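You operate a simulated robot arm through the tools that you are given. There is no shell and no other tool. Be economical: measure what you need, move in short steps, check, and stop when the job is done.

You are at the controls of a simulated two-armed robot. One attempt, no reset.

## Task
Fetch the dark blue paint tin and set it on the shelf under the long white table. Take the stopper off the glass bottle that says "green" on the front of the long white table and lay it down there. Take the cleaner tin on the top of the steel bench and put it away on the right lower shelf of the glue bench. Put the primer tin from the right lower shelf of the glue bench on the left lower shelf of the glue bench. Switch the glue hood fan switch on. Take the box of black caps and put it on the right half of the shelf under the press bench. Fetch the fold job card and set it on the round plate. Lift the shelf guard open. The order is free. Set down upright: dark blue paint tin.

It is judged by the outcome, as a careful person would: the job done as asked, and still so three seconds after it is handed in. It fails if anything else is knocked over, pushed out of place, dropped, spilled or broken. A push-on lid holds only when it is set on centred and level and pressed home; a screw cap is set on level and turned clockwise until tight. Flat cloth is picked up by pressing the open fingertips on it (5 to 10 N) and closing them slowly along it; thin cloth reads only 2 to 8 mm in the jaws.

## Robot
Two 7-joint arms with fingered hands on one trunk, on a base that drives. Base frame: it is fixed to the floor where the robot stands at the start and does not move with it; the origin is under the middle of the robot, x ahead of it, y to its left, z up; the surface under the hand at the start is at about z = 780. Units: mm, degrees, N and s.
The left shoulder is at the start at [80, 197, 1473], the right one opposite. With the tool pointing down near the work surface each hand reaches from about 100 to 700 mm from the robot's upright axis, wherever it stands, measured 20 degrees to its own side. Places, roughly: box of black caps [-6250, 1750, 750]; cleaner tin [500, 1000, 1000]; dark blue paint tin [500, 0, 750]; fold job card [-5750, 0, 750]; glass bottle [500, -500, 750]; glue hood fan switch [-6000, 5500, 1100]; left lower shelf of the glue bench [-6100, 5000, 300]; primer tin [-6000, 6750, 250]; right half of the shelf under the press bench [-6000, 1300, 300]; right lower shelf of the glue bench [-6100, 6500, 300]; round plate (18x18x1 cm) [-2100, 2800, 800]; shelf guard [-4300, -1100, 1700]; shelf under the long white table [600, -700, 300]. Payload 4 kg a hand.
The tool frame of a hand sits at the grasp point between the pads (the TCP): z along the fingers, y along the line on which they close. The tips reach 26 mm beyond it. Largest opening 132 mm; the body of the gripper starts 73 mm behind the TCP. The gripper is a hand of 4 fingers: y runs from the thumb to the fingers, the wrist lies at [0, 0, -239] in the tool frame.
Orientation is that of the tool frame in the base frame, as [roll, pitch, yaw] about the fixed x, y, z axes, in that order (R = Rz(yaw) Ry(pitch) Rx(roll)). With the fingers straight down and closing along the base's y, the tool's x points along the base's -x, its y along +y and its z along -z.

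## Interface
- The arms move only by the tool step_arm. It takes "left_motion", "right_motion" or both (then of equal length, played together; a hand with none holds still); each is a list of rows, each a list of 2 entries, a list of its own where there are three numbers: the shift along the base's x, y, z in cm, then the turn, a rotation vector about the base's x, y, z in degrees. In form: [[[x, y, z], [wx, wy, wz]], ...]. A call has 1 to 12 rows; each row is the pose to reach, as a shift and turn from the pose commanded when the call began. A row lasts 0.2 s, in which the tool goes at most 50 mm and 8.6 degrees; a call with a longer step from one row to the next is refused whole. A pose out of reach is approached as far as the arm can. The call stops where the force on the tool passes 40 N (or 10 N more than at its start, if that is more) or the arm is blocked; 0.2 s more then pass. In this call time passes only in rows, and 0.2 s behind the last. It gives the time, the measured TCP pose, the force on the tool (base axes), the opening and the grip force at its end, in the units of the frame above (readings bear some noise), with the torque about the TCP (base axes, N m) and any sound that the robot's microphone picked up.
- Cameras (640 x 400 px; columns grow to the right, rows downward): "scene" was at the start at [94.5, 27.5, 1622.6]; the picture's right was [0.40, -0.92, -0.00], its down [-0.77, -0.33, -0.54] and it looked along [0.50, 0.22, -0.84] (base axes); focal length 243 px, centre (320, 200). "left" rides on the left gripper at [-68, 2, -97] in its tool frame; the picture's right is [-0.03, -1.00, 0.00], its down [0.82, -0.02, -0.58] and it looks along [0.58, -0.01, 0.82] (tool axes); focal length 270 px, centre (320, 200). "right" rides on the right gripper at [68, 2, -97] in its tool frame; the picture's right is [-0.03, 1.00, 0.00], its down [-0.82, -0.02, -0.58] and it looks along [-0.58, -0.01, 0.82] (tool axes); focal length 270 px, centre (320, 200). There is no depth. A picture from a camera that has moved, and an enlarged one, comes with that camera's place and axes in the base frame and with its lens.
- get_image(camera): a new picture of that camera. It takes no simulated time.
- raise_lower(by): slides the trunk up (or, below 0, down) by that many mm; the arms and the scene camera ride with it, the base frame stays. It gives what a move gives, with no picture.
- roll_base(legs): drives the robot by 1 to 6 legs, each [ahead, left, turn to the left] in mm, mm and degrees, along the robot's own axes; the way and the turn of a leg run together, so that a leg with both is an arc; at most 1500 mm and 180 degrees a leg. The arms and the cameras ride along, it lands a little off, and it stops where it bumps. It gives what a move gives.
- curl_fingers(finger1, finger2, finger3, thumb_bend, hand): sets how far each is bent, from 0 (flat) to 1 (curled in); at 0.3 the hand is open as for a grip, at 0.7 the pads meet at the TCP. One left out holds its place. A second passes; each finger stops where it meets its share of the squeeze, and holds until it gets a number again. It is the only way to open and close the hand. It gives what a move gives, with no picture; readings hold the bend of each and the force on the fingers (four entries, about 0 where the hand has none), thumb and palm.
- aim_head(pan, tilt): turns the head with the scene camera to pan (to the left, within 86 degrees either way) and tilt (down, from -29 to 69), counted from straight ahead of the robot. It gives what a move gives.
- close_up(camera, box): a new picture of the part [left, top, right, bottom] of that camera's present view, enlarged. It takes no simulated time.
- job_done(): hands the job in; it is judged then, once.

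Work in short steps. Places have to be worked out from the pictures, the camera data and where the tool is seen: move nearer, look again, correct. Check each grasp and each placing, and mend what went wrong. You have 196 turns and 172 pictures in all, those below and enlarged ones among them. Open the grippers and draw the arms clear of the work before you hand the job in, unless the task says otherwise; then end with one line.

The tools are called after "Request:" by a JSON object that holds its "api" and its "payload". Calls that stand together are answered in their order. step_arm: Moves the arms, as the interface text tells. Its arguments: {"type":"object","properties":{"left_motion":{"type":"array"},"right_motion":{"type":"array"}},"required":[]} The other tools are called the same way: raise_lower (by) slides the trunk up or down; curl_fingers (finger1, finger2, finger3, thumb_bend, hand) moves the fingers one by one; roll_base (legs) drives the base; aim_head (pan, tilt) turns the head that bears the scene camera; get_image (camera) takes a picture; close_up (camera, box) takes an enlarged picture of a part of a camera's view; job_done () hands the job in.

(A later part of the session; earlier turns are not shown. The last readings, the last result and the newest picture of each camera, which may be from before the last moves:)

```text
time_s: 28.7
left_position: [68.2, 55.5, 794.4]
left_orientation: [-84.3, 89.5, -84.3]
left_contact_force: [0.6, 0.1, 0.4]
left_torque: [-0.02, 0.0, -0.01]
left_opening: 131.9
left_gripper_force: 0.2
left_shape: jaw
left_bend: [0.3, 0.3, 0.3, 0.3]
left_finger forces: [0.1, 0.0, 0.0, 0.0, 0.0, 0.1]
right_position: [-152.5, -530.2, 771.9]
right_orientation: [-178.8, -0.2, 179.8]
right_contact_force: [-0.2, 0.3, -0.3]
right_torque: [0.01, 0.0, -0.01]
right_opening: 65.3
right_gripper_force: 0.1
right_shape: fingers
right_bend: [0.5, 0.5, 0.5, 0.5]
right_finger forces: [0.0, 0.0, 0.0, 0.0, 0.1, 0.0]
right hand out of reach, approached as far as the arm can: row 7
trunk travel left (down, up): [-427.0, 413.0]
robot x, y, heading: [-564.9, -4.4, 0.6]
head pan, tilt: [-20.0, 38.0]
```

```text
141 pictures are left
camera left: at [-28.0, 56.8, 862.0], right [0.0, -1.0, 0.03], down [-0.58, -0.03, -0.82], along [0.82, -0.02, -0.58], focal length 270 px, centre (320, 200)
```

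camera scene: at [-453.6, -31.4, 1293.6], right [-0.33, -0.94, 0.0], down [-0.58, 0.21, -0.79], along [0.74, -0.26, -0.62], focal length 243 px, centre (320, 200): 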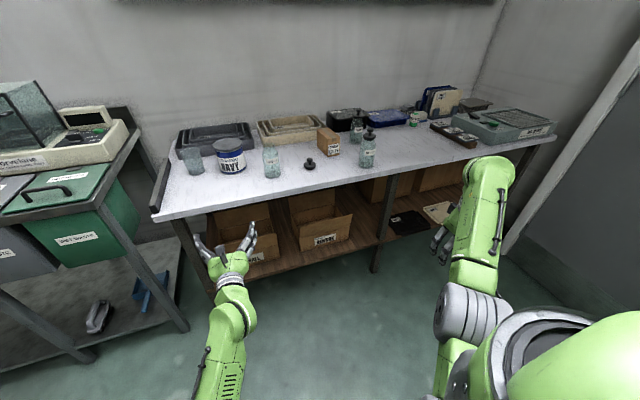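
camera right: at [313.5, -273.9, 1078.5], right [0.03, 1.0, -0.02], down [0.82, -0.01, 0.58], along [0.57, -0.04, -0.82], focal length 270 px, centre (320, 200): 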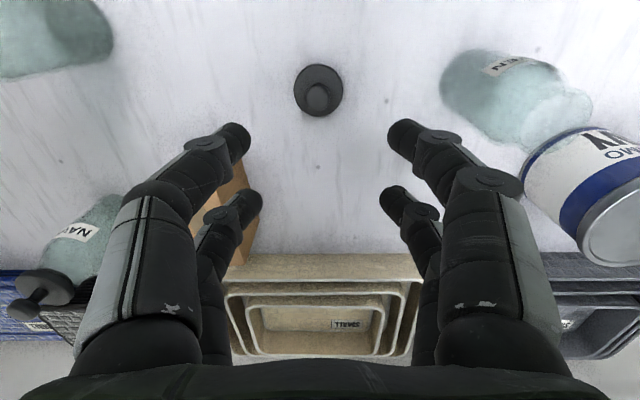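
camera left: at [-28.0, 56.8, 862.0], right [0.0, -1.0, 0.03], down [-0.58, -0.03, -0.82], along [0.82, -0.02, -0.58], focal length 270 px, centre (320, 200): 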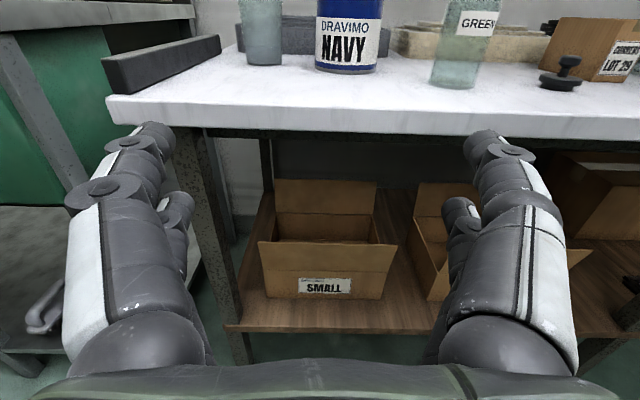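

Horizontal hand works well. I enlarge the shelf to check the spot between the REWORK box and the middle leg.

Request:
{"api": "close_up", "payload": {"camera": "scene", "box": [280, 170, 440, 280]}}

Request:
{"api": "close_up", "payload": {"camera": "left", "box": [160, 0, 480, 200]}}

```text
3.64 times, centred on (360, 225) of scene
camera zoom: at [-453.6, -31.4, 1293.6], right [-0.33, -0.94, 0.0], down [-0.58, 0.21, -0.79], along [0.74, -0.26, -0.62], focal length 885 px, centre (174, 109)
```

zoom: 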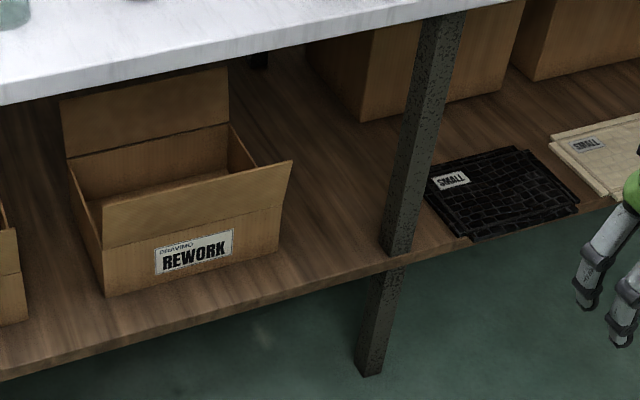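

```text
2.00 times, centred on (320, 100) of left
camera zoom: at [-28.0, 56.8, 862.0], right [0.0, -1.0, 0.03], down [-0.58, -0.03, -0.82], along [0.82, -0.02, -0.58], focal length 541 px, centre (320, 400)
```

zoom: 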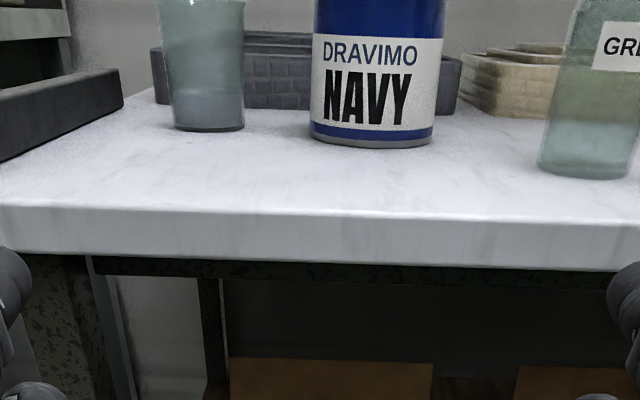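

Free floor behind the black pad right of the middle leg (≈(515,-775), shelf z≈281) suits the tin. Now I tilt the left hand to 20° down, yaw −10°, raise to z≈850 and drive forward 280 mm toward the tin at (498,12).

Request:
{"api": "step_arm", "payload": {"left_motion": [[[0, 0, 2], [0.5, 6, -3]], [[0, -0.5, 4], [1, 12, -6]], [[1, -1, 5.6], [1.5, 18, -9]], [[2, -2, 5.6], [1.7, 20, -10]]]}}

Request:
{"api": "roll_base", "payload": {"legs": [[280, 0, 0]]}}

Request:
{"api": "get_image", "payload": {"camera": "left"}}

Request:
{"api": "get_image", "payload": {"camera": "scene"}}

```text
time_s: 29.7
left_position: [88.4, 36.4, 849.1]
left_orientation: [-178.6, 69.9, 171.4]
left_contact_force: [0.3, 0.9, 0.8]
left_torque: [0.02, -0.01, 0.02]
left_opening: 131.8
left_gripper_force: 0.1
left_shape: jaw
left_bend: [0.3, 0.3, 0.3, 0.3]
left_finger forces: [0.0, 0.1, 0.0, 0.0, 0.1, 0.0]
right_position: [-151.2, -528.1, 770.4]
right_orientation: [-178.8, -0.2, 179.8]
right_contact_force: [-1.0, 0.9, 1.2]
right_torque: [-0.01, -0.02, -0.01]
right_opening: 65.6
right_gripper_force: 0.1
right_shape: fingers
right_bend: [0.5, 0.5, 0.5, 0.5]
right_finger forces: [0.0, 0.1, 0.1, 0.0, 0.0, 0.1]
trunk travel left (down, up): [-427.0, 413.0]
robot x, y, heading: [-564.8, -3.2, 0.3]
head pan, tilt: [-20.0, 38.0]
```

```text
time_s: 31.6
left_position: [366.9, 39.5, 847.9]
left_orientation: [-178.5, 69.9, 171.7]
left_contact_force: [0.2, 0.9, 0.0]
left_torque: [0.03, 0.01, 0.01]
left_opening: 131.7
left_gripper_force: 0.0
left_shape: jaw
left_bend: [0.3, 0.3, 0.3, 0.3]
left_finger forces: [0.0, 0.1, 0.0, 0.1, 0.0, 0.1]
right_position: [126.4, -525.8, 771.6]
right_orientation: [-178.7, -0.2, 179.8]
right_contact_force: [0.6, 0.7, -0.4]
right_torque: [0.01, 0.02, 0.05]
right_opening: 65.6
right_gripper_force: 0.0
right_shape: fingers
right_bend: [0.5, 0.5, 0.5, 0.5]
right_finger forces: [0.0, 0.0, 0.0, 0.0, 0.0, 0.1]
trunk travel left (down, up): [-427.0, 413.0]
robot x, y, heading: [-284.4, 1.2, 0.3]
head pan, tilt: [-20.0, 38.0]
```

```text
138 pictures are left
camera left: at [300.9, 52.6, 945.9], right [-0.16, -0.99, 0.03], down [-0.81, 0.12, -0.57], along [0.56, -0.12, -0.82], focal length 270 px, centre (320, 200)
```

left: 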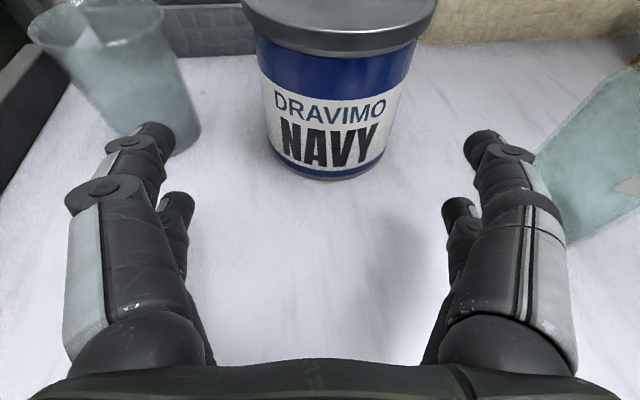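

```text
137 pictures are left
camera scene: at [-175.3, -28.9, 1293.5], right [-0.33, -0.94, 0.0], down [-0.58, 0.21, -0.79], along [0.74, -0.26, -0.62], focal length 243 px, centre (320, 200)
```

scene: 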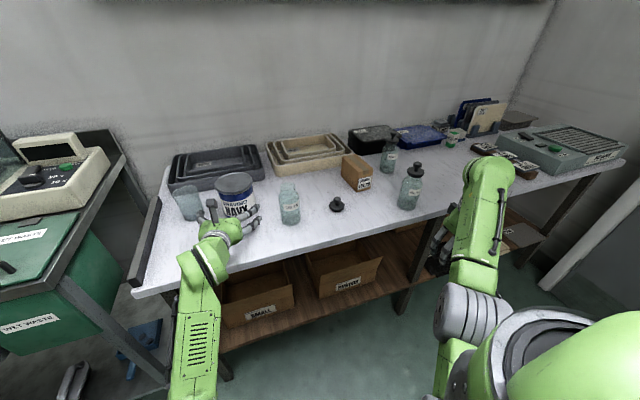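

Tin axis ≈ (488, 6). I correct 14 mm to the right, then slide along the fingers 125 mm.

Request:
{"api": "step_arm", "payload": {"left_motion": [[[-0.2, -1.4, 0], [0, 0, 0]], [[2.8, -1.9, 0], [0, 0, 0]], [[5.7, -2.35, 0], [0, 0, 0]], [[8.2, -2.75, 0], [0, 0, 0]], [[10.2, -3.05, 0], [0, 0, 0]], [[12.1, -3.35, 0], [0, 0, 0]]]}}

Request:
{"api": "get_image", "payload": {"camera": "left"}}

```text
time_s: 33.0
left_position: [488.5, 5.2, 846.6]
left_orientation: [-178.4, 70.0, 171.5]
left_contact_force: [-1.0, 1.3, -0.5]
left_torque: [-0.04, -0.06, -0.01]
left_opening: 131.8
left_gripper_force: 0.0
left_shape: jaw
left_bend: [0.3, 0.3, 0.3, 0.3]
left_finger forces: [1.3, 0.0, 0.0, 0.0, 0.2, 0.1]
right_position: [126.3, -526.5, 771.8]
right_orientation: [-178.7, -0.2, 180.0]
right_contact_force: [-0.1, -0.8, -0.9]
right_torque: [0.02, 0.04, 0.02]
right_opening: 65.5
right_gripper_force: 0.1
right_shape: fingers
right_bend: [0.5, 0.5, 0.5, 0.5]
right_finger forces: [0.0, 0.1, 0.0, 0.0, 0.0, 0.1]
trunk travel left (down, up): [-427.0, 413.0]
robot x, y, heading: [-285.5, 1.1, 0.7]
head pan, tilt: [-20.0, 38.0]
```

```text
136 pictures are left
camera left: at [422.3, 19.8, 944.5], right [-0.16, -0.99, 0.03], down [-0.82, 0.12, -0.57], along [0.56, -0.12, -0.82], focal length 270 px, centre (320, 200)
```

left: 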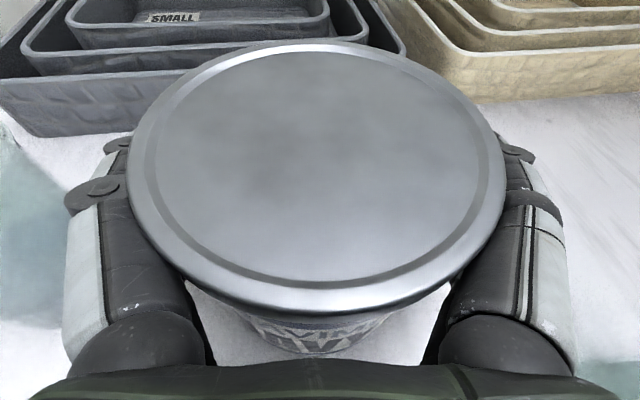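

The tin is centred between the fingers. I close the hand on it.

Request:
{"api": "curl_fingers", "payload": {"hand": "left", "finger1": 0.7, "finger2": 0.7, "finger3": 0.7, "thumb_bend": 0.7}}

Request:
{"api": "step_arm", "payload": {"left_motion": [[[0, 0, 0.7], [0, 0, 0]], [[0, 0, 1.5], [0, 0, 0]], [[0, 0, 2.5], [0, 0, 0]], [[0, 0, 3.5], [0, 0, 0]]]}}

Request:
{"api": "get_image", "payload": {"camera": "scene"}}

```text
time_s: 34.0
left_position: [487.8, 6.0, 846.5]
left_orientation: [-178.6, 69.8, 171.5]
left_contact_force: [0.8, -1.0, 0.1]
left_torque: [-0.41, -0.13, -0.03]
left_opening: 90.6
left_gripper_force: 45.3
left_shape: fingers
left_bend: [0.62, 0.43, 0.48, 0.57]
left_finger forces: [30.2, 16.4, 9.9, 0.1, 34.2, 0.0]
right_position: [127.6, -527.1, 770.4]
right_orientation: [-178.7, -0.2, 179.9]
right_contact_force: [0.6, -0.1, 0.1]
right_torque: [-0.03, 0.01, -0.02]
right_opening: 65.3
right_gripper_force: 0.0
right_shape: fingers
right_bend: [0.5, 0.5, 0.5, 0.5]
right_finger forces: [0.1, 0.1, 0.0, 0.0, 0.0, 0.1]
trunk travel left (down, up): [-427.0, 413.0]
robot x, y, heading: [-285.9, -4.0, 0.5]
head pan, tilt: [-20.0, 38.0]
```

```text
time_s: 35.0
left_position: [488.2, 5.7, 880.2]
left_orientation: [-178.6, 69.8, 171.3]
left_contact_force: [0.3, 0.0, -8.7]
left_torque: [-0.09, 0.02, 0.01]
left_opening: 90.7
left_gripper_force: 44.8
left_shape: fingers
left_bend: [0.62, 0.43, 0.49, 0.57]
left_finger forces: [30.1, 17.0, 9.2, 0.1, 33.8, 0.0]
right_position: [126.9, -526.5, 769.7]
right_orientation: [-178.7, -0.2, 179.9]
right_contact_force: [0.7, -0.5, -0.1]
right_torque: [0.01, -0.02, -0.01]
right_opening: 65.3
right_gripper_force: 0.0
right_shape: fingers
right_bend: [0.5, 0.5, 0.5, 0.5]
right_finger forces: [0.1, 0.0, 0.0, 0.1, 0.0, 0.1]
trunk travel left (down, up): [-427.0, 413.0]
robot x, y, heading: [-284.0, 1.7, 0.2]
head pan, tilt: [-20.0, 38.0]
```

```text
135 pictures are left
camera scene: at [-174.1, -29.0, 1293.4], right [-0.33, -0.94, 0.0], down [-0.58, 0.21, -0.79], along [0.74, -0.26, -0.62], focal length 243 px, centre (320, 200)
```

scene: 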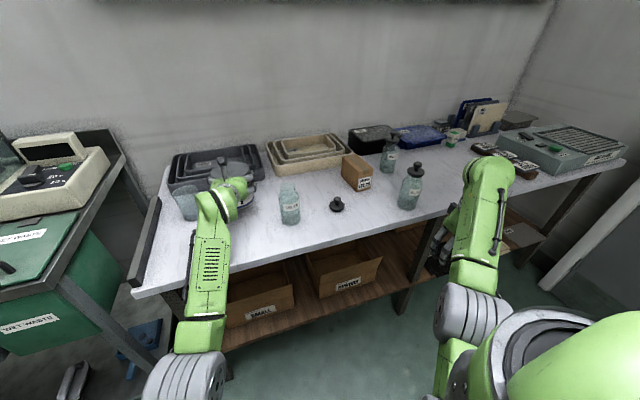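

Tin is held (≈8.7 N weight). I lift more, back out 450 mm, pull the right hand inward, and straighten the left hand's yaw.

Request:
{"api": "step_arm", "payload": {"left_motion": [[[0, 0, 2], [0, 0, 0]], [[0, 0, 4], [0, 0, 0]]]}}

Request:
{"api": "roll_base", "payload": {"legs": [[-450, 0, 0]]}}

Request:
{"api": "step_arm", "payload": {"left_motion": [[[0, 0, 0], [0, 0, 2]], [[0, 0, 0], [0, 0, 4]], [[0, 0, 0], [0, 0, 6]], [[0, 0, 0], [0, 0, 9]], [[0, 0, 0], [0, 0, 9]], [[0, 0, 0], [0, 0, 9]]], "right_motion": [[[0, 4, 0], [0, 0, 0]], [[0, 8, 0], [0, 0, 0]], [[0, 12, 0], [0, 0, 0]], [[0, 15, 0], [0, 0, 0]], [[0, 18, 0], [0, 0, 0]], [[0, 20, 0], [0, 0, 0]]]}}

Request:
{"api": "aim_head", "payload": {"pan": -60, "tilt": 35}}

Request:
{"api": "get_image", "payload": {"camera": "scene"}}

```text
time_s: 35.6
left_position: [487.6, 7.0, 920.1]
left_orientation: [-178.4, 69.8, 171.6]
left_contact_force: [-0.6, 0.2, -8.5]
left_torque: [-0.05, -0.06, 0.02]
left_opening: 90.7
left_gripper_force: 45.5
left_shape: fingers
left_bend: [0.62, 0.43, 0.49, 0.57]
left_finger forces: [30.0, 17.1, 9.3, 0.0, 33.7, 0.0]
right_position: [126.5, -527.2, 770.0]
right_orientation: [-178.8, -0.2, 179.9]
right_contact_force: [-0.1, 0.8, 0.4]
right_torque: [-0.02, -0.02, -0.01]
right_opening: 65.5
right_gripper_force: 0.1
right_shape: fingers
right_bend: [0.5, 0.5, 0.5, 0.5]
right_finger forces: [0.1, 0.0, 0.0, 0.0, 0.0, 0.0]
trunk travel left (down, up): [-427.0, 413.0]
robot x, y, heading: [-286.2, 1.0, 0.3]
head pan, tilt: [-20.0, 38.0]
```

```text
time_s: 38.3
left_position: [47.8, 2.4, 921.3]
left_orientation: [-178.6, 69.7, 171.6]
left_contact_force: [1.0, 0.5, -7.9]
left_torque: [-0.06, -0.02, 0.0]
left_opening: 90.6
left_gripper_force: 44.7
left_shape: fingers
left_bend: [0.62, 0.43, 0.49, 0.57]
left_finger forces: [30.0, 17.1, 9.4, 0.0, 33.8, 0.0]
right_position: [-313.2, -530.3, 770.8]
right_orientation: [-178.7, -0.2, 180.0]
right_contact_force: [0.6, 0.5, -0.6]
right_torque: [0.0, 0.0, 0.01]
right_opening: 65.2
right_gripper_force: 0.1
right_shape: fingers
right_bend: [0.5, 0.5, 0.5, 0.5]
right_finger forces: [0.0, 0.0, 0.1, 0.0, 0.0, 0.0]
trunk travel left (down, up): [-427.0, 413.0]
robot x, y, heading: [-726.9, -4.8, 0.6]
head pan, tilt: [-20.0, 38.0]
```

```text
time_s: 39.7
left_position: [48.7, 2.3, 920.1]
left_orientation: [-178.4, 69.8, -179.3]
left_contact_force: [0.4, -0.6, -9.3]
left_torque: [-0.06, 0.01, 0.05]
left_opening: 90.3
left_gripper_force: 44.8
left_shape: fingers
left_bend: [0.62, 0.43, 0.49, 0.57]
left_finger forces: [30.0, 17.1, 9.3, 0.0, 33.6, 0.1]
right_position: [-290.1, -337.8, 713.2]
right_orientation: [-178.8, -0.2, 179.9]
right_contact_force: [1.1, 0.6, -0.2]
right_torque: [0.0, 0.03, 0.0]
right_opening: 65.6
right_gripper_force: 0.0
right_shape: fingers
right_bend: [0.5, 0.5, 0.5, 0.5]
right_finger forces: [0.1, 0.1, 0.0, 0.1, 0.0, 0.0]
right hand out of reach, approached as far as the arm can: row 1, 2, 3, 4, 5, 6
trunk travel left (down, up): [-427.0, 413.0]
robot x, y, heading: [-728.9, -2.4, 0.6]
head pan, tilt: [-20.0, 38.0]
```

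```text
time_s: 40.8
left_position: [49.3, 2.9, 918.6]
left_orientation: [-178.5, 69.8, -179.4]
left_contact_force: [0.0, -0.6, -7.9]
left_torque: [-0.08, 0.0, -0.04]
left_opening: 90.4
left_gripper_force: 44.8
left_shape: fingers
left_bend: [0.62, 0.43, 0.49, 0.57]
left_finger forces: [29.7, 17.1, 9.4, 0.0, 33.8, 0.1]
right_position: [-289.5, -339.8, 713.2]
right_orientation: [-178.7, -0.3, 179.9]
right_contact_force: [-0.5, -0.7, 0.7]
right_torque: [0.01, -0.02, 0.0]
right_opening: 65.6
right_gripper_force: 0.0
right_shape: fingers
right_bend: [0.5, 0.5, 0.5, 0.5]
right_finger forces: [0.1, 0.1, 0.0, 0.0, 0.0, 0.1]
trunk travel left (down, up): [-427.0, 413.0]
robot x, y, heading: [-726.1, -7.6, 0.6]
head pan, tilt: [-60.0, 35.0]
```

```text
134 pictures are left
camera scene: at [-650.6, -79.7, 1298.0], right [-0.86, -0.51, 0.0], down [-0.29, 0.49, -0.82], along [0.42, -0.71, -0.57], focal length 243 px, centre (320, 200)
```

scene: 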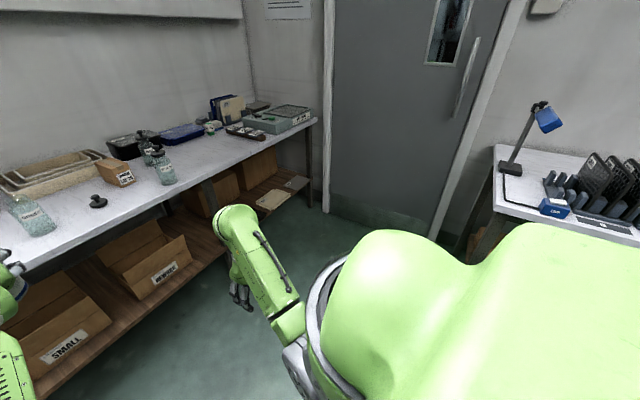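

There's a desk to the right rear (corner ≈(-855,-1077)), so I retract the left arm, move forward 290, strafe right 775, then lower the trunk.

Request:
{"api": "step_arm", "payload": {"left_motion": [[[-4, 0, 0], [0, 0, 0]], [[-8, 0, 0], [0, 0, 0]], [[-12, 0, 0], [0, 0, 0]], [[-16, 0, 0], [0, 0, 0]], [[-20, 0, 0], [0, 0, 0]], [[-24, 0, 0], [0, 0, 0]]]}}

Request:
{"api": "roll_base", "payload": {"legs": [[290, 0, 0], [0, -775, 0]]}}

Request:
{"api": "raise_lower", "payload": {"by": -360}}

Request:
{"api": "aim_head", "payload": {"pan": -10, "tilt": 25}}

Request:
{"api": "get_image", "payload": {"camera": "scene"}}

Request:
{"api": "get_image", "payload": {"camera": "left"}}

```text
time_s: 42.2
left_position: [-192.8, 2.0, 921.4]
left_orientation: [-178.4, 69.9, -179.3]
left_contact_force: [-0.4, -0.6, -8.7]
left_torque: [-0.08, -0.05, -0.03]
left_opening: 90.4
left_gripper_force: 44.4
left_shape: fingers
left_bend: [0.62, 0.43, 0.49, 0.57]
left_finger forces: [28.9, 17.4, 9.5, 0.1, 33.6, 0.1]
right_position: [-290.9, -338.1, 714.0]
right_orientation: [-178.7, -0.1, 179.9]
right_contact_force: [0.0, -0.1, -0.8]
right_torque: [0.01, -0.01, -0.02]
right_opening: 65.6
right_gripper_force: 0.0
right_shape: fingers
right_bend: [0.5, 0.5, 0.5, 0.5]
right_finger forces: [0.0, 0.0, 0.1, 0.0, 0.1, 0.0]
trunk travel left (down, up): [-427.0, 413.0]
robot x, y, heading: [-727.6, -4.3, 0.7]
head pan, tilt: [-60.0, 35.0]
```

```text
time_s: 48.0
left_position: [106.4, -784.0, 920.4]
left_orientation: [-178.5, 69.8, -179.4]
left_contact_force: [0.4, 0.3, -8.4]
left_torque: [-0.07, -0.02, -0.01]
left_opening: 90.4
left_gripper_force: 44.4
left_shape: fingers
left_bend: [0.62, 0.43, 0.49, 0.57]
left_finger forces: [28.6, 17.4, 9.4, 0.1, 33.4, 0.0]
right_position: [7.3, -1122.8, 713.2]
right_orientation: [-178.7, -0.2, 179.8]
right_contact_force: [0.2, 0.0, 0.1]
right_torque: [-0.02, -0.02, 0.0]
right_opening: 65.8
right_gripper_force: 0.0
right_shape: fingers
right_bend: [0.5, 0.5, 0.5, 0.5]
right_finger forces: [0.0, 0.1, 0.0, 0.0, 0.1, 0.0]
trunk travel left (down, up): [-427.0, 413.0]
robot x, y, heading: [-428.6, -789.5, 0.5]
head pan, tilt: [-60.0, 35.0]
```

```text
time_s: 51.5
left_position: [108.0, -783.4, 561.7]
left_orientation: [-178.5, 69.8, -179.4]
left_contact_force: [-0.6, 0.8, -8.1]
left_torque: [-0.07, -0.06, -0.03]
left_opening: 90.8
left_gripper_force: 44.6
left_shape: fingers
left_bend: [0.62, 0.43, 0.49, 0.57]
left_finger forces: [28.5, 17.4, 9.4, 0.0, 33.4, 0.0]
right_position: [7.3, -1123.8, 352.8]
right_orientation: [-178.7, -0.1, 180.0]
right_contact_force: [-0.5, 0.2, 0.0]
right_torque: [0.01, 0.0, 0.02]
right_opening: 65.7
right_gripper_force: 0.0
right_shape: fingers
right_bend: [0.5, 0.5, 0.5, 0.5]
right_finger forces: [0.0, 0.0, 0.0, 0.0, 0.0, 0.1]
trunk travel left (down, up): [-67.0, 773.0]
robot x, y, heading: [-429.3, -788.1, 0.6]
head pan, tilt: [-60.0, 35.0]
```

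```text
time_s: 52.7
left_position: [107.1, -782.5, 560.5]
left_orientation: [-178.5, 69.8, -179.5]
left_contact_force: [0.6, -1.1, -8.4]
left_torque: [-0.07, -0.03, -0.03]
left_opening: 90.5
left_gripper_force: 44.3
left_shape: fingers
left_bend: [0.62, 0.43, 0.49, 0.57]
left_finger forces: [28.5, 17.5, 9.4, 0.0, 33.3, 0.0]
right_position: [7.9, -1123.4, 352.4]
right_orientation: [-178.7, -0.2, 179.9]
right_contact_force: [0.3, 0.0, 0.0]
right_torque: [0.05, 0.01, 0.02]
right_opening: 65.4
right_gripper_force: 0.1
right_shape: fingers
right_bend: [0.5, 0.5, 0.5, 0.5]
right_finger forces: [0.0, 0.0, 0.0, 0.1, 0.1, 0.0]
trunk travel left (down, up): [-67.0, 773.0]
robot x, y, heading: [-427.3, -788.7, 0.6]
head pan, tilt: [-10.0, 25.0]
```

```text
133 pictures are left
camera scene: at [-307.5, -804.8, 953.7], right [-0.16, -0.99, 0.0], down [-0.42, 0.07, -0.91], along [0.89, -0.15, -0.42], focal length 243 px, centre (320, 200)
```

scene: 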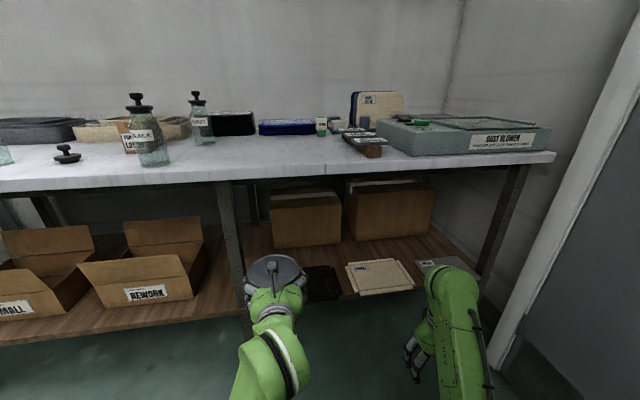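

```text
132 pictures are left
camera left: at [39.5, -780.3, 658.0], right [0.0, -1.0, 0.03], down [-0.82, -0.01, -0.57], along [0.57, -0.03, -0.82], focal length 270 px, centre (320, 200)
```

left: 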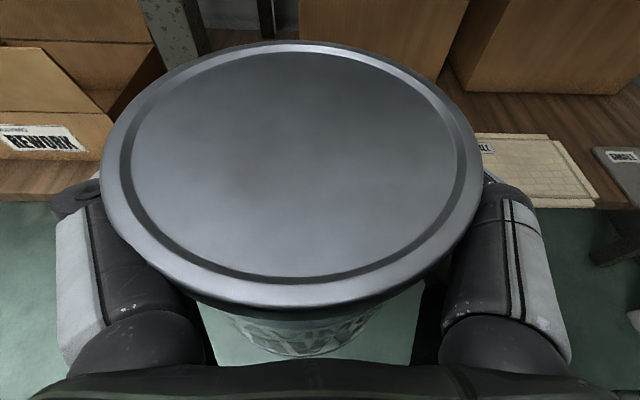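

I enlarge the shelf region for better measurements of the free spot.

Request:
{"api": "close_up", "payload": {"camera": "scene", "box": [200, 180, 480, 320]}}

```text
2.29 times, centred on (340, 250) of scene
camera zoom: at [-307.5, -804.8, 953.7], right [-0.16, -0.99, 0.0], down [-0.42, 0.07, -0.91], along [0.89, -0.15, -0.42], focal length 556 px, centre (274, 86)
```

zoom: 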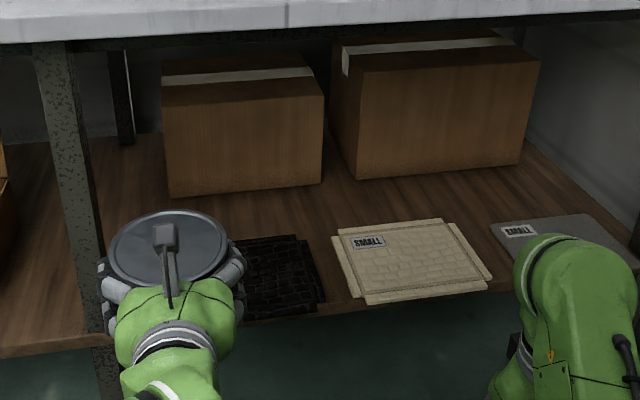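

Shelf front x≈296, black pad's rear edge x≈472, box front x≈635: the tin goes at (553,-785). I lower the hand to z≈460, drive in 150 mm, then extend the arm partway.

Request:
{"api": "step_arm", "payload": {"left_motion": [[[0, 0, -4], [0, 0, 0]], [[0, 0, -8], [0, 0, 0]], [[0, 0, -10], [0, 0, 0]]]}}

Request:
{"api": "roll_base", "payload": {"legs": [[150, 0, 0]]}}

Request:
{"api": "step_arm", "payload": {"left_motion": [[[4, 0, 0], [0, 0, 0]], [[8, 0, 0], [0, 0, 0]], [[12, 0, 0], [0, 0, 0]], [[16, 0, 0], [0, 0, 0]], [[20, 0, 0], [0, 0, 0]], [[24, 0, 0], [0, 0, 0]]]}}

Request:
{"api": "get_image", "payload": {"camera": "left"}}

Request:
{"api": "get_image", "payload": {"camera": "scene"}}

```text
time_s: 53.5
left_position: [107.7, -782.5, 460.9]
left_orientation: [-178.5, 69.8, -179.3]
left_contact_force: [-0.1, -0.6, -9.3]
left_torque: [-0.08, -0.02, 0.0]
left_opening: 90.4
left_gripper_force: 44.1
left_shape: fingers
left_bend: [0.62, 0.43, 0.49, 0.57]
left_finger forces: [28.3, 17.6, 9.3, 0.0, 33.3, 0.0]
right_position: [7.6, -1124.2, 352.6]
right_orientation: [-178.7, -0.3, 179.9]
right_contact_force: [-0.4, -0.2, -0.7]
right_torque: [0.04, 0.05, 0.01]
right_opening: 65.5
right_gripper_force: 0.1
right_shape: fingers
right_bend: [0.5, 0.5, 0.5, 0.5]
right_finger forces: [0.0, 0.1, 0.1, 0.1, 0.0, 0.1]
trunk travel left (down, up): [-67.0, 773.0]
robot x, y, heading: [-430.4, -789.6, 0.6]
head pan, tilt: [-10.0, 25.0]
```

```text
time_s: 54.9
left_position: [261.0, -780.7, 459.7]
left_orientation: [-178.5, 69.6, -179.3]
left_contact_force: [-0.2, 0.9, -8.5]
left_torque: [-0.04, 0.0, -0.02]
left_opening: 90.3
left_gripper_force: 44.3
left_shape: fingers
left_bend: [0.62, 0.43, 0.49, 0.58]
left_finger forces: [28.3, 17.7, 9.3, 0.0, 33.3, 0.0]
right_position: [161.3, -1121.6, 353.4]
right_orientation: [-178.6, -0.1, -179.9]
right_contact_force: [1.1, 0.1, 1.0]
right_torque: [0.0, 0.01, 0.01]
right_opening: 65.5
right_gripper_force: 0.0
right_shape: fingers
right_bend: [0.5, 0.5, 0.5, 0.5]
right_finger forces: [0.1, 0.0, 0.1, 0.0, 0.1, 0.0]
trunk travel left (down, up): [-67.0, 773.0]
robot x, y, heading: [-277.6, -784.8, 0.4]
head pan, tilt: [-10.0, 25.0]
```

```text
time_s: 56.3
left_position: [498.6, -780.8, 459.4]
left_orientation: [-178.6, 69.6, -179.4]
left_contact_force: [-0.6, 0.0, -9.0]
left_torque: [-0.06, -0.03, 0.01]
left_opening: 90.6
left_gripper_force: 44.1
left_shape: fingers
left_bend: [0.62, 0.43, 0.49, 0.58]
left_finger forces: [27.5, 17.7, 9.3, 0.0, 33.1, 0.1]
right_position: [161.6, -1122.1, 352.4]
right_orientation: [-178.7, -0.2, -179.9]
right_contact_force: [-0.3, 0.0, 0.2]
right_torque: [-0.02, 0.03, 0.0]
right_opening: 65.6
right_gripper_force: 0.1
right_shape: fingers
right_bend: [0.5, 0.5, 0.5, 0.5]
right_finger forces: [0.0, 0.1, 0.0, 0.0, 0.0, 0.0]
trunk travel left (down, up): [-67.0, 773.0]
robot x, y, heading: [-274.8, -788.8, 0.7]
head pan, tilt: [-10.0, 25.0]
```

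```text
130 pictures are left
camera left: at [432.9, -777.8, 558.1], right [0.0, -1.0, 0.03], down [-0.83, -0.02, -0.56], along [0.56, -0.03, -0.83], focal length 270 px, centre (320, 200)
```

left: 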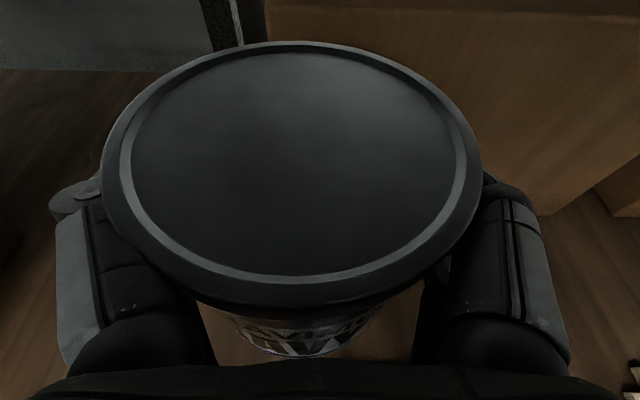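

```text
129 pictures are left
camera scene: at [-154.1, -803.0, 953.7], right [-0.16, -0.99, 0.0], down [-0.42, 0.07, -0.91], along [0.89, -0.15, -0.42], focal length 243 px, centre (320, 200)
```

scene: 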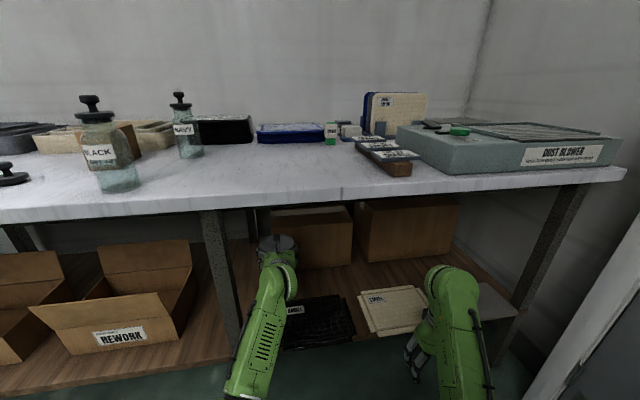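

Box front at this y is ≈630. I move forward 4.4 cm and lower slowly until contact near z≈348.

Request:
{"api": "step_arm", "payload": {"left_motion": [[[2.2, 0, 0], [0, 0, 0]], [[4.4, 0, 0], [0, 0, 0]], [[4.4, 0, -4], [0, 0, 0]], [[4.4, 0, -7], [0, 0, 0]], [[4.4, 0, -8.5], [0, 0, 0]], [[4.4, 0, -9.5], [0, 0, 0]], [[4.4, 0, -10.2], [0, 0, 0]], [[4.4, 0, -10.7], [0, 0, 0]], [[4.4, 0, -11.2], [0, 0, 0]], [[4.4, 0, -11.7], [0, 0, 0]], [[4.4, 0, -12.2], [0, 0, 0]]]}}

Request:
{"api": "get_image", "payload": {"camera": "left"}}

```text
time_s: 56.9
left_position: [537.5, -781.0, 455.6]
left_orientation: [-178.2, 69.3, -178.9]
left_contact_force: [-28.7, 2.0, -3.2]
left_torque: [-0.17, -1.56, 0.21]
left_opening: 90.1
left_gripper_force: 54.2
left_shape: fingers
left_bend: [0.65, 0.43, 0.5, 0.59]
left_finger forces: [45.8, 17.9, 10.0, 0.0, 34.8, 0.1]
right_position: [160.1, -1121.7, 354.1]
right_orientation: [-178.7, -0.1, -179.9]
right_contact_force: [0.3, 0.4, 0.1]
right_torque: [0.01, 0.02, -0.02]
right_opening: 65.6
right_gripper_force: 0.1
right_shape: fingers
right_bend: [0.5, 0.5, 0.5, 0.5]
right_finger forces: [0.0, 0.1, 0.1, 0.0, 0.0, 0.0]
trunk travel left (down, up): [-67.0, 773.0]
robot x, y, heading: [-280.4, -789.9, 0.7]
head pan, tilt: [-10.0, 25.0]
stopped in row 3 (left hand): the force on the tool passed its limit at 78 N (the readings are from after the stop); the commanded pose is now the measured one
```

```text
128 pictures are left
camera left: at [471.8, -777.4, 554.0], right [0.0, -1.0, 0.04], down [-0.83, -0.02, -0.56], along [0.56, -0.03, -0.83], focal length 270 px, centre (320, 200)
```

left: 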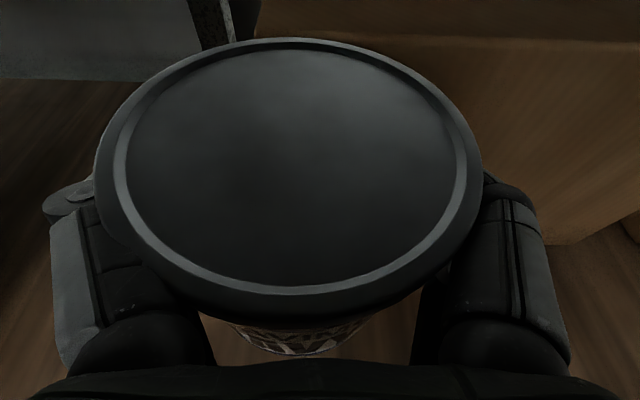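

I bumped the box behind: the shelf must be higher (~310) so the box front is at ≈594. I back up 2.2 cm and check the box.

Request:
{"api": "step_arm", "payload": {"left_motion": [[[-1.2, 0, 0], [0, 0, 0]], [[-2.2, 0, 0], [0, 0, 0]]]}}

Request:
{"api": "close_up", "payload": {"camera": "scene", "box": [200, 190, 480, 365]}}

Request:
{"api": "get_image", "payload": {"camera": "left"}}

```text
time_s: 57.5
left_position: [517.6, -778.8, 455.7]
left_orientation: [-178.1, 69.3, -178.9]
left_contact_force: [0.5, 0.5, -8.4]
left_torque: [-0.07, -0.05, 0.0]
left_opening: 90.1
left_gripper_force: 44.0
left_shape: fingers
left_bend: [0.64, 0.43, 0.5, 0.59]
left_finger forces: [27.7, 18.1, 9.5, 0.1, 33.4, 0.0]
right_position: [161.8, -1120.3, 352.6]
right_orientation: [-178.8, -0.2, -179.9]
right_contact_force: [0.9, 0.3, -0.8]
right_torque: [-0.04, 0.01, 0.03]
right_opening: 65.9
right_gripper_force: 0.0
right_shape: fingers
right_bend: [0.5, 0.5, 0.5, 0.5]
right_finger forces: [0.0, 0.0, 0.1, 0.1, 0.1, 0.1]
trunk travel left (down, up): [-67.0, 773.0]
robot x, y, heading: [-275.7, -788.8, 0.7]
head pan, tilt: [-10.0, 25.0]
```

```text
2.29 times, centred on (340, 278) of scene
camera zoom: at [-153.9, -802.9, 953.7], right [-0.16, -0.99, 0.0], down [-0.42, 0.07, -0.91], along [0.89, -0.15, -0.42], focal length 556 px, centre (274, 23)
```

zoom: 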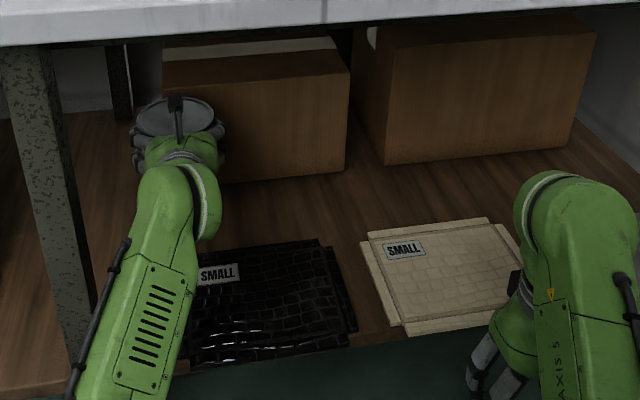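

```text
126 pictures are left
camera left: at [451.3, -777.5, 554.0], right [0.0, -1.0, 0.04], down [-0.83, -0.02, -0.56], along [0.56, -0.03, -0.83], focal length 270 px, centre (320, 200)
```

left: 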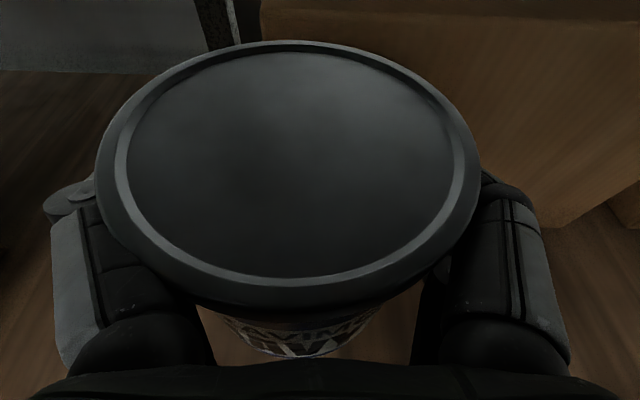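

Box looks unmoved; the tin is clear of box and pad. I lower slowly for contact.

Request:
{"api": "step_arm", "payload": {"left_motion": [[[0, 0, -3], [0, 0, 0]], [[0, 0, -5], [0, 0, 0]], [[0, 0, -6], [0, 0, 0]], [[0, 0, -6.7], [0, 0, 0]], [[0, 0, -7.4], [0, 0, 0]], [[0, 0, -8.1], [0, 0, 0]], [[0, 0, -8.8], [0, 0, 0]], [[0, 0, -9.5], [0, 0, 0]], [[0, 0, -10.2], [0, 0, 0]], [[0, 0, -10.9], [0, 0, 0]]]}}

```text
time_s: 59.7
left_position: [518.9, -781.1, 364.8]
left_orientation: [-177.8, 71.1, -178.6]
left_contact_force: [2.2, 1.9, 35.7]
left_torque: [0.06, 0.12, -0.05]
left_opening: 90.1
left_gripper_force: 43.7
left_shape: fingers
left_bend: [0.64, 0.44, 0.5, 0.59]
left_finger forces: [27.1, 17.3, 10.7, 0.1, 31.8, 0.0]
right_position: [159.4, -1123.0, 357.4]
right_orientation: [-178.7, 0.2, -179.9]
right_contact_force: [-0.4, 0.0, -0.3]
right_torque: [0.01, 0.03, -0.01]
right_opening: 65.9
right_gripper_force: 0.1
right_shape: fingers
right_bend: [0.5, 0.5, 0.5, 0.5]
right_finger forces: [0.1, 0.1, 0.1, 0.0, 0.0, 0.1]
trunk travel left (down, up): [-67.0, 773.0]
robot x, y, heading: [-277.2, -787.5, 0.6]
head pan, tilt: [-10.0, 25.0]
```

The tin rests on the shelf (36 N). I relieve the push, open the fingers and withdraw backward.

Request:
{"api": "step_arm", "payload": {"left_motion": [[[0, 0, 0.8], [0, 0, 0]], [[0, 0, 1.6], [0, 0, 0]]]}}

Request:
{"api": "curl_fingers", "payload": {"hand": "left", "finger1": 0.3, "finger2": 0.3, "finger3": 0.3, "thumb_bend": 0.3}}

Request:
{"api": "get_image", "payload": {"camera": "left"}}

```text
time_s: 60.3
left_position: [516.1, -779.4, 366.3]
left_orientation: [-178.0, 69.6, -178.9]
left_contact_force: [3.6, -1.3, 16.6]
left_torque: [-0.67, -1.0, 0.06]
left_opening: 90.0
left_gripper_force: 49.2
left_shape: fingers
left_bend: [0.64, 0.44, 0.49, 0.59]
left_finger forces: [34.6, 17.3, 11.9, 0.0, 34.6, 0.1]
right_position: [160.5, -1122.2, 354.2]
right_orientation: [-178.7, 0.0, 180.0]
right_contact_force: [-0.2, -0.4, 0.4]
right_torque: [-0.02, 0.03, 0.0]
right_opening: 65.6
right_gripper_force: 0.1
right_shape: fingers
right_bend: [0.5, 0.5, 0.5, 0.5]
right_finger forces: [0.1, 0.1, 0.0, 0.0, 0.0, 0.0]
trunk travel left (down, up): [-67.0, 773.0]
robot x, y, heading: [-276.9, -788.2, 0.6]
head pan, tilt: [-10.0, 25.0]
```

```text
time_s: 61.3
left_position: [515.7, -779.7, 362.5]
left_orientation: [-178.3, 69.4, -178.9]
left_contact_force: [0.3, -0.4, 0.9]
left_torque: [0.01, -0.02, -0.02]
left_opening: 132.7
left_gripper_force: 0.0
left_shape: fingers
left_bend: [0.3, 0.3, 0.3, 0.3]
left_finger forces: [0.0, 0.0, 0.1, 0.1, 0.1, 0.1]
right_position: [161.2, -1121.6, 353.7]
right_orientation: [-178.7, -0.1, -179.9]
right_contact_force: [-0.7, -0.1, 0.4]
right_torque: [0.01, -0.02, 0.0]
right_opening: 65.6
right_gripper_force: 0.0
right_shape: fingers
right_bend: [0.5, 0.5, 0.5, 0.5]
right_finger forces: [0.0, 0.0, 0.1, 0.1, 0.0, 0.0]
trunk travel left (down, up): [-67.0, 773.0]
robot x, y, heading: [-272.2, -788.5, 0.5]
head pan, tilt: [-10.0, 25.0]
```

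```text
125 pictures are left
camera left: at [450.4, -776.9, 461.2], right [0.0, -1.0, 0.03], down [-0.83, -0.02, -0.56], along [0.56, -0.03, -0.83], focal length 270 px, centre (320, 200)
```

left: 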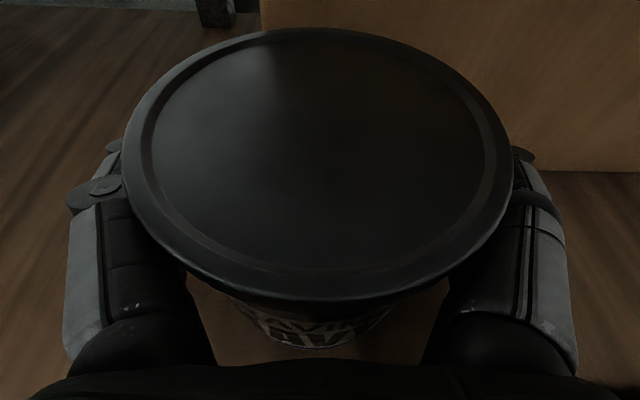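

Released. I withdraw along the finger axis, then verify.

Request:
{"api": "step_arm", "payload": {"left_motion": [[[-2, 0, 0.3], [0, 0, 0]], [[-5, 0, 1], [0, 0, 0]], [[-9, 0, 2], [0, 0, 0]], [[-13, 0, 3.5], [0, 0, 0]], [[-17, 0, 5], [0, 0, 0]], [[-21, 0, 6.5], [0, 0, 0]], [[-25, 0, 8], [0, 0, 0]], [[-29, 0, 9], [0, 0, 0]]]}}

Request:
{"api": "get_image", "payload": {"camera": "left"}}

```text
time_s: 63.1
left_position: [227.2, -781.9, 451.9]
left_orientation: [-178.1, 69.5, -179.0]
left_contact_force: [0.6, 0.3, 0.0]
left_torque: [-0.01, -0.01, -0.03]
left_opening: 132.5
left_gripper_force: 0.1
left_shape: fingers
left_bend: [0.3, 0.3, 0.3, 0.3]
left_finger forces: [0.0, 0.0, 0.0, 0.0, 0.0, 0.1]
right_position: [159.5, -1121.8, 353.0]
right_orientation: [-178.7, -0.1, -179.8]
right_contact_force: [0.1, -0.6, 0.4]
right_torque: [-0.01, 0.01, 0.0]
right_opening: 65.6
right_gripper_force: 0.2
right_shape: fingers
right_bend: [0.5, 0.5, 0.5, 0.5]
right_finger forces: [0.0, 0.0, 0.0, 0.1, 0.0, 0.0]
trunk travel left (down, up): [-67.0, 773.0]
robot x, y, heading: [-279.3, -784.6, 0.9]
head pan, tilt: [-10.0, 25.0]
```

```text
124 pictures are left
camera left: at [161.1, -778.5, 550.7], right [0.0, -1.0, 0.04], down [-0.83, -0.02, -0.56], along [0.56, -0.03, -0.83], focal length 270 px, centre (320, 200)
```

left: 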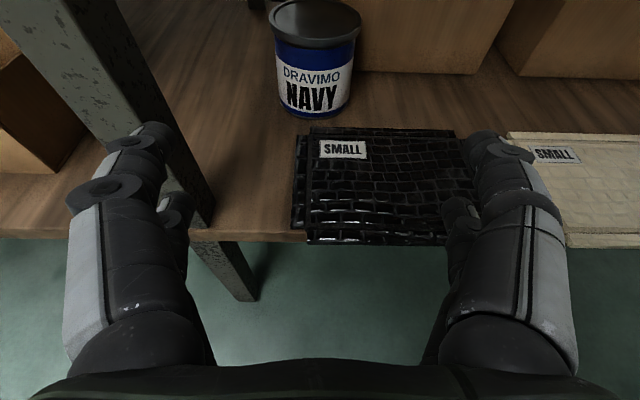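

The navy tin stands upright on the shelf, nothing disturbed. Next the cleaner tin: back off, raise trunk, strafe left to the steel bench.

Request:
{"api": "roll_base", "payload": {"legs": [[-250, 0, 0], [0, 1000, 0], [0, 790, 0]]}}

Request:
{"api": "raise_lower", "payload": {"by": 500}}

Request:
{"api": "aim_head", "payload": {"pan": 5, "tilt": 30}}

Request:
{"api": "get_image", "payload": {"camera": "scene"}}

Request:
{"api": "get_image", "payload": {"camera": "left"}}

```text
time_s: 71.2
left_position: [-22.2, 410.6, 452.2]
left_orientation: [-178.3, 69.4, -174.5]
left_contact_force: [-0.4, 0.1, 0.3]
left_torque: [-0.02, -0.02, 0.01]
left_opening: 132.9
left_gripper_force: 0.1
left_shape: fingers
left_bend: [0.3, 0.3, 0.3, 0.3]
left_finger forces: [0.0, 0.0, 0.0, 0.1, 0.0, 0.1]
right_position: [-60.9, 65.8, 354.6]
right_orientation: [-178.8, -0.1, -175.3]
right_contact_force: [-0.5, 0.4, 0.2]
right_torque: [0.03, 0.0, 0.01]
right_opening: 65.7
right_gripper_force: 0.1
right_shape: fingers
right_bend: [0.5, 0.5, 0.5, 0.5]
right_finger forces: [0.1, 0.1, 0.0, 0.0, 0.0, 0.0]
trunk travel left (down, up): [-67.0, 773.0]
robot x, y, heading: [-523.4, 364.6, 5.5]
head pan, tilt: [-10.0, 25.0]
stopped in leg 3: the robot was blocked; the commanded pose is now the measured one
```

```text
refused: 500 is not a number from -400 to 400
```

```text
time_s: 72.0
left_position: [-22.4, 411.8, 452.0]
left_orientation: [-178.2, 69.5, -174.3]
left_contact_force: [-0.3, -0.7, -0.2]
left_torque: [-0.01, -0.03, 0.02]
left_opening: 132.7
left_gripper_force: 0.1
left_shape: fingers
left_bend: [0.3, 0.3, 0.3, 0.3]
left_finger forces: [0.0, 0.0, 0.0, 0.1, 0.0, 0.0]
right_position: [-62.6, 67.3, 353.5]
right_orientation: [-178.6, -0.2, -175.3]
right_contact_force: [-0.3, -0.2, 0.1]
right_torque: [0.01, 0.02, -0.02]
right_opening: 65.6
right_gripper_force: 0.1
right_shape: fingers
right_bend: [0.5, 0.5, 0.5, 0.5]
right_finger forces: [0.1, 0.0, 0.0, 0.0, 0.0, 0.1]
trunk travel left (down, up): [-67.0, 773.0]
robot x, y, heading: [-522.9, 364.0, 5.3]
head pan, tilt: [5.0, 30.0]
```

```text
123 pictures are left
camera scene: at [-405.3, 382.9, 945.9], right [0.18, -0.98, 0.0], down [-0.49, -0.09, -0.87], along [0.85, 0.15, -0.5], focal length 243 px, centre (320, 200)
```

scene: 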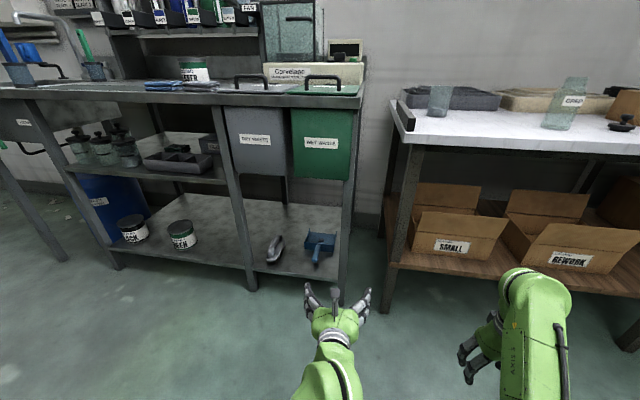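

```text
122 pictures are left
camera left: at [-88.3, 409.0, 550.3], right [0.08, -1.0, 0.03], down [-0.82, -0.08, -0.56], along [0.56, 0.02, -0.83], focal length 270 px, centre (320, 200)
```

left: 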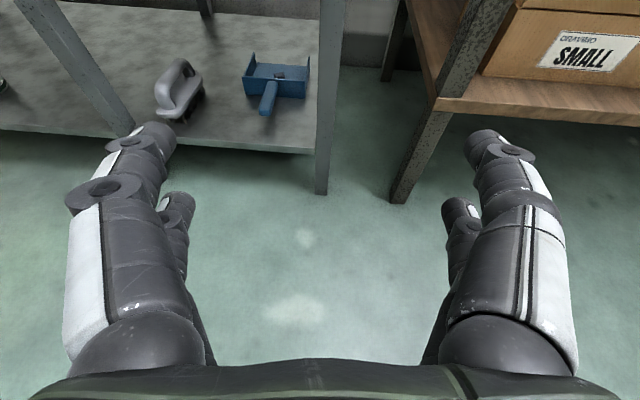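

The base bumped something on its left. I raise the trunk and look left to find out what.

Request:
{"api": "raise_lower", "payload": {"by": 400}}

Request:
{"api": "aim_head", "payload": {"pan": 80, "tilt": 40}}

Request:
{"api": "get_image", "payload": {"camera": "scene"}}

```text
time_s: 75.8
left_position: [-22.8, 411.5, 852.2]
left_orientation: [-178.2, 69.4, -174.3]
left_contact_force: [-0.5, 0.1, 0.3]
left_torque: [-0.02, 0.02, 0.02]
left_opening: 133.0
left_gripper_force: 0.0
left_shape: fingers
left_bend: [0.3, 0.3, 0.3, 0.3]
left_finger forces: [0.1, 0.0, 0.0, 0.0, 0.1, 0.0]
right_position: [-61.9, 66.7, 753.1]
right_orientation: [-178.8, -0.2, -175.4]
right_contact_force: [-0.2, 0.3, 1.1]
right_torque: [0.01, -0.03, 0.02]
right_opening: 65.7
right_gripper_force: 0.0
right_shape: fingers
right_bend: [0.5, 0.5, 0.5, 0.5]
right_finger forces: [0.1, 0.1, 0.0, 0.0, 0.0, 0.0]
trunk travel left (down, up): [-467.0, 373.0]
robot x, y, heading: [-524.1, 364.5, 5.3]
head pan, tilt: [5.0, 30.0]
```

```text
time_s: 77.3
left_position: [-21.7, 411.0, 852.8]
left_orientation: [-178.3, 69.5, -174.3]
left_contact_force: [-0.2, 0.6, 0.5]
left_torque: [-0.01, 0.01, -0.02]
left_opening: 132.5
left_gripper_force: 0.1
left_shape: fingers
left_bend: [0.3, 0.3, 0.3, 0.3]
left_finger forces: [0.0, 0.0, 0.0, 0.1, 0.1, 0.1]
right_position: [-61.3, 67.8, 753.6]
right_orientation: [-178.7, -0.2, -175.3]
right_contact_force: [-0.1, 1.0, -0.2]
right_torque: [-0.02, 0.0, -0.03]
right_opening: 65.9
right_gripper_force: 0.0
right_shape: fingers
right_bend: [0.5, 0.5, 0.5, 0.5]
right_finger forces: [0.1, 0.0, 0.0, 0.0, 0.0, 0.1]
trunk travel left (down, up): [-467.0, 373.0]
robot x, y, heading: [-524.7, 365.8, 5.2]
head pan, tilt: [80.0, 40.0]
```

```text
121 pictures are left
camera scene: at [-487.2, 451.5, 1330.6], right [1.0, -0.08, 0.0], down [-0.05, -0.64, -0.77], along [0.06, 0.76, -0.64], focal length 243 px, centre (320, 200)
```

scene: 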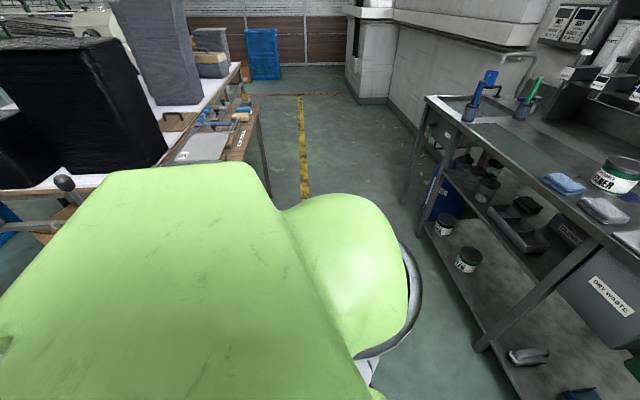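

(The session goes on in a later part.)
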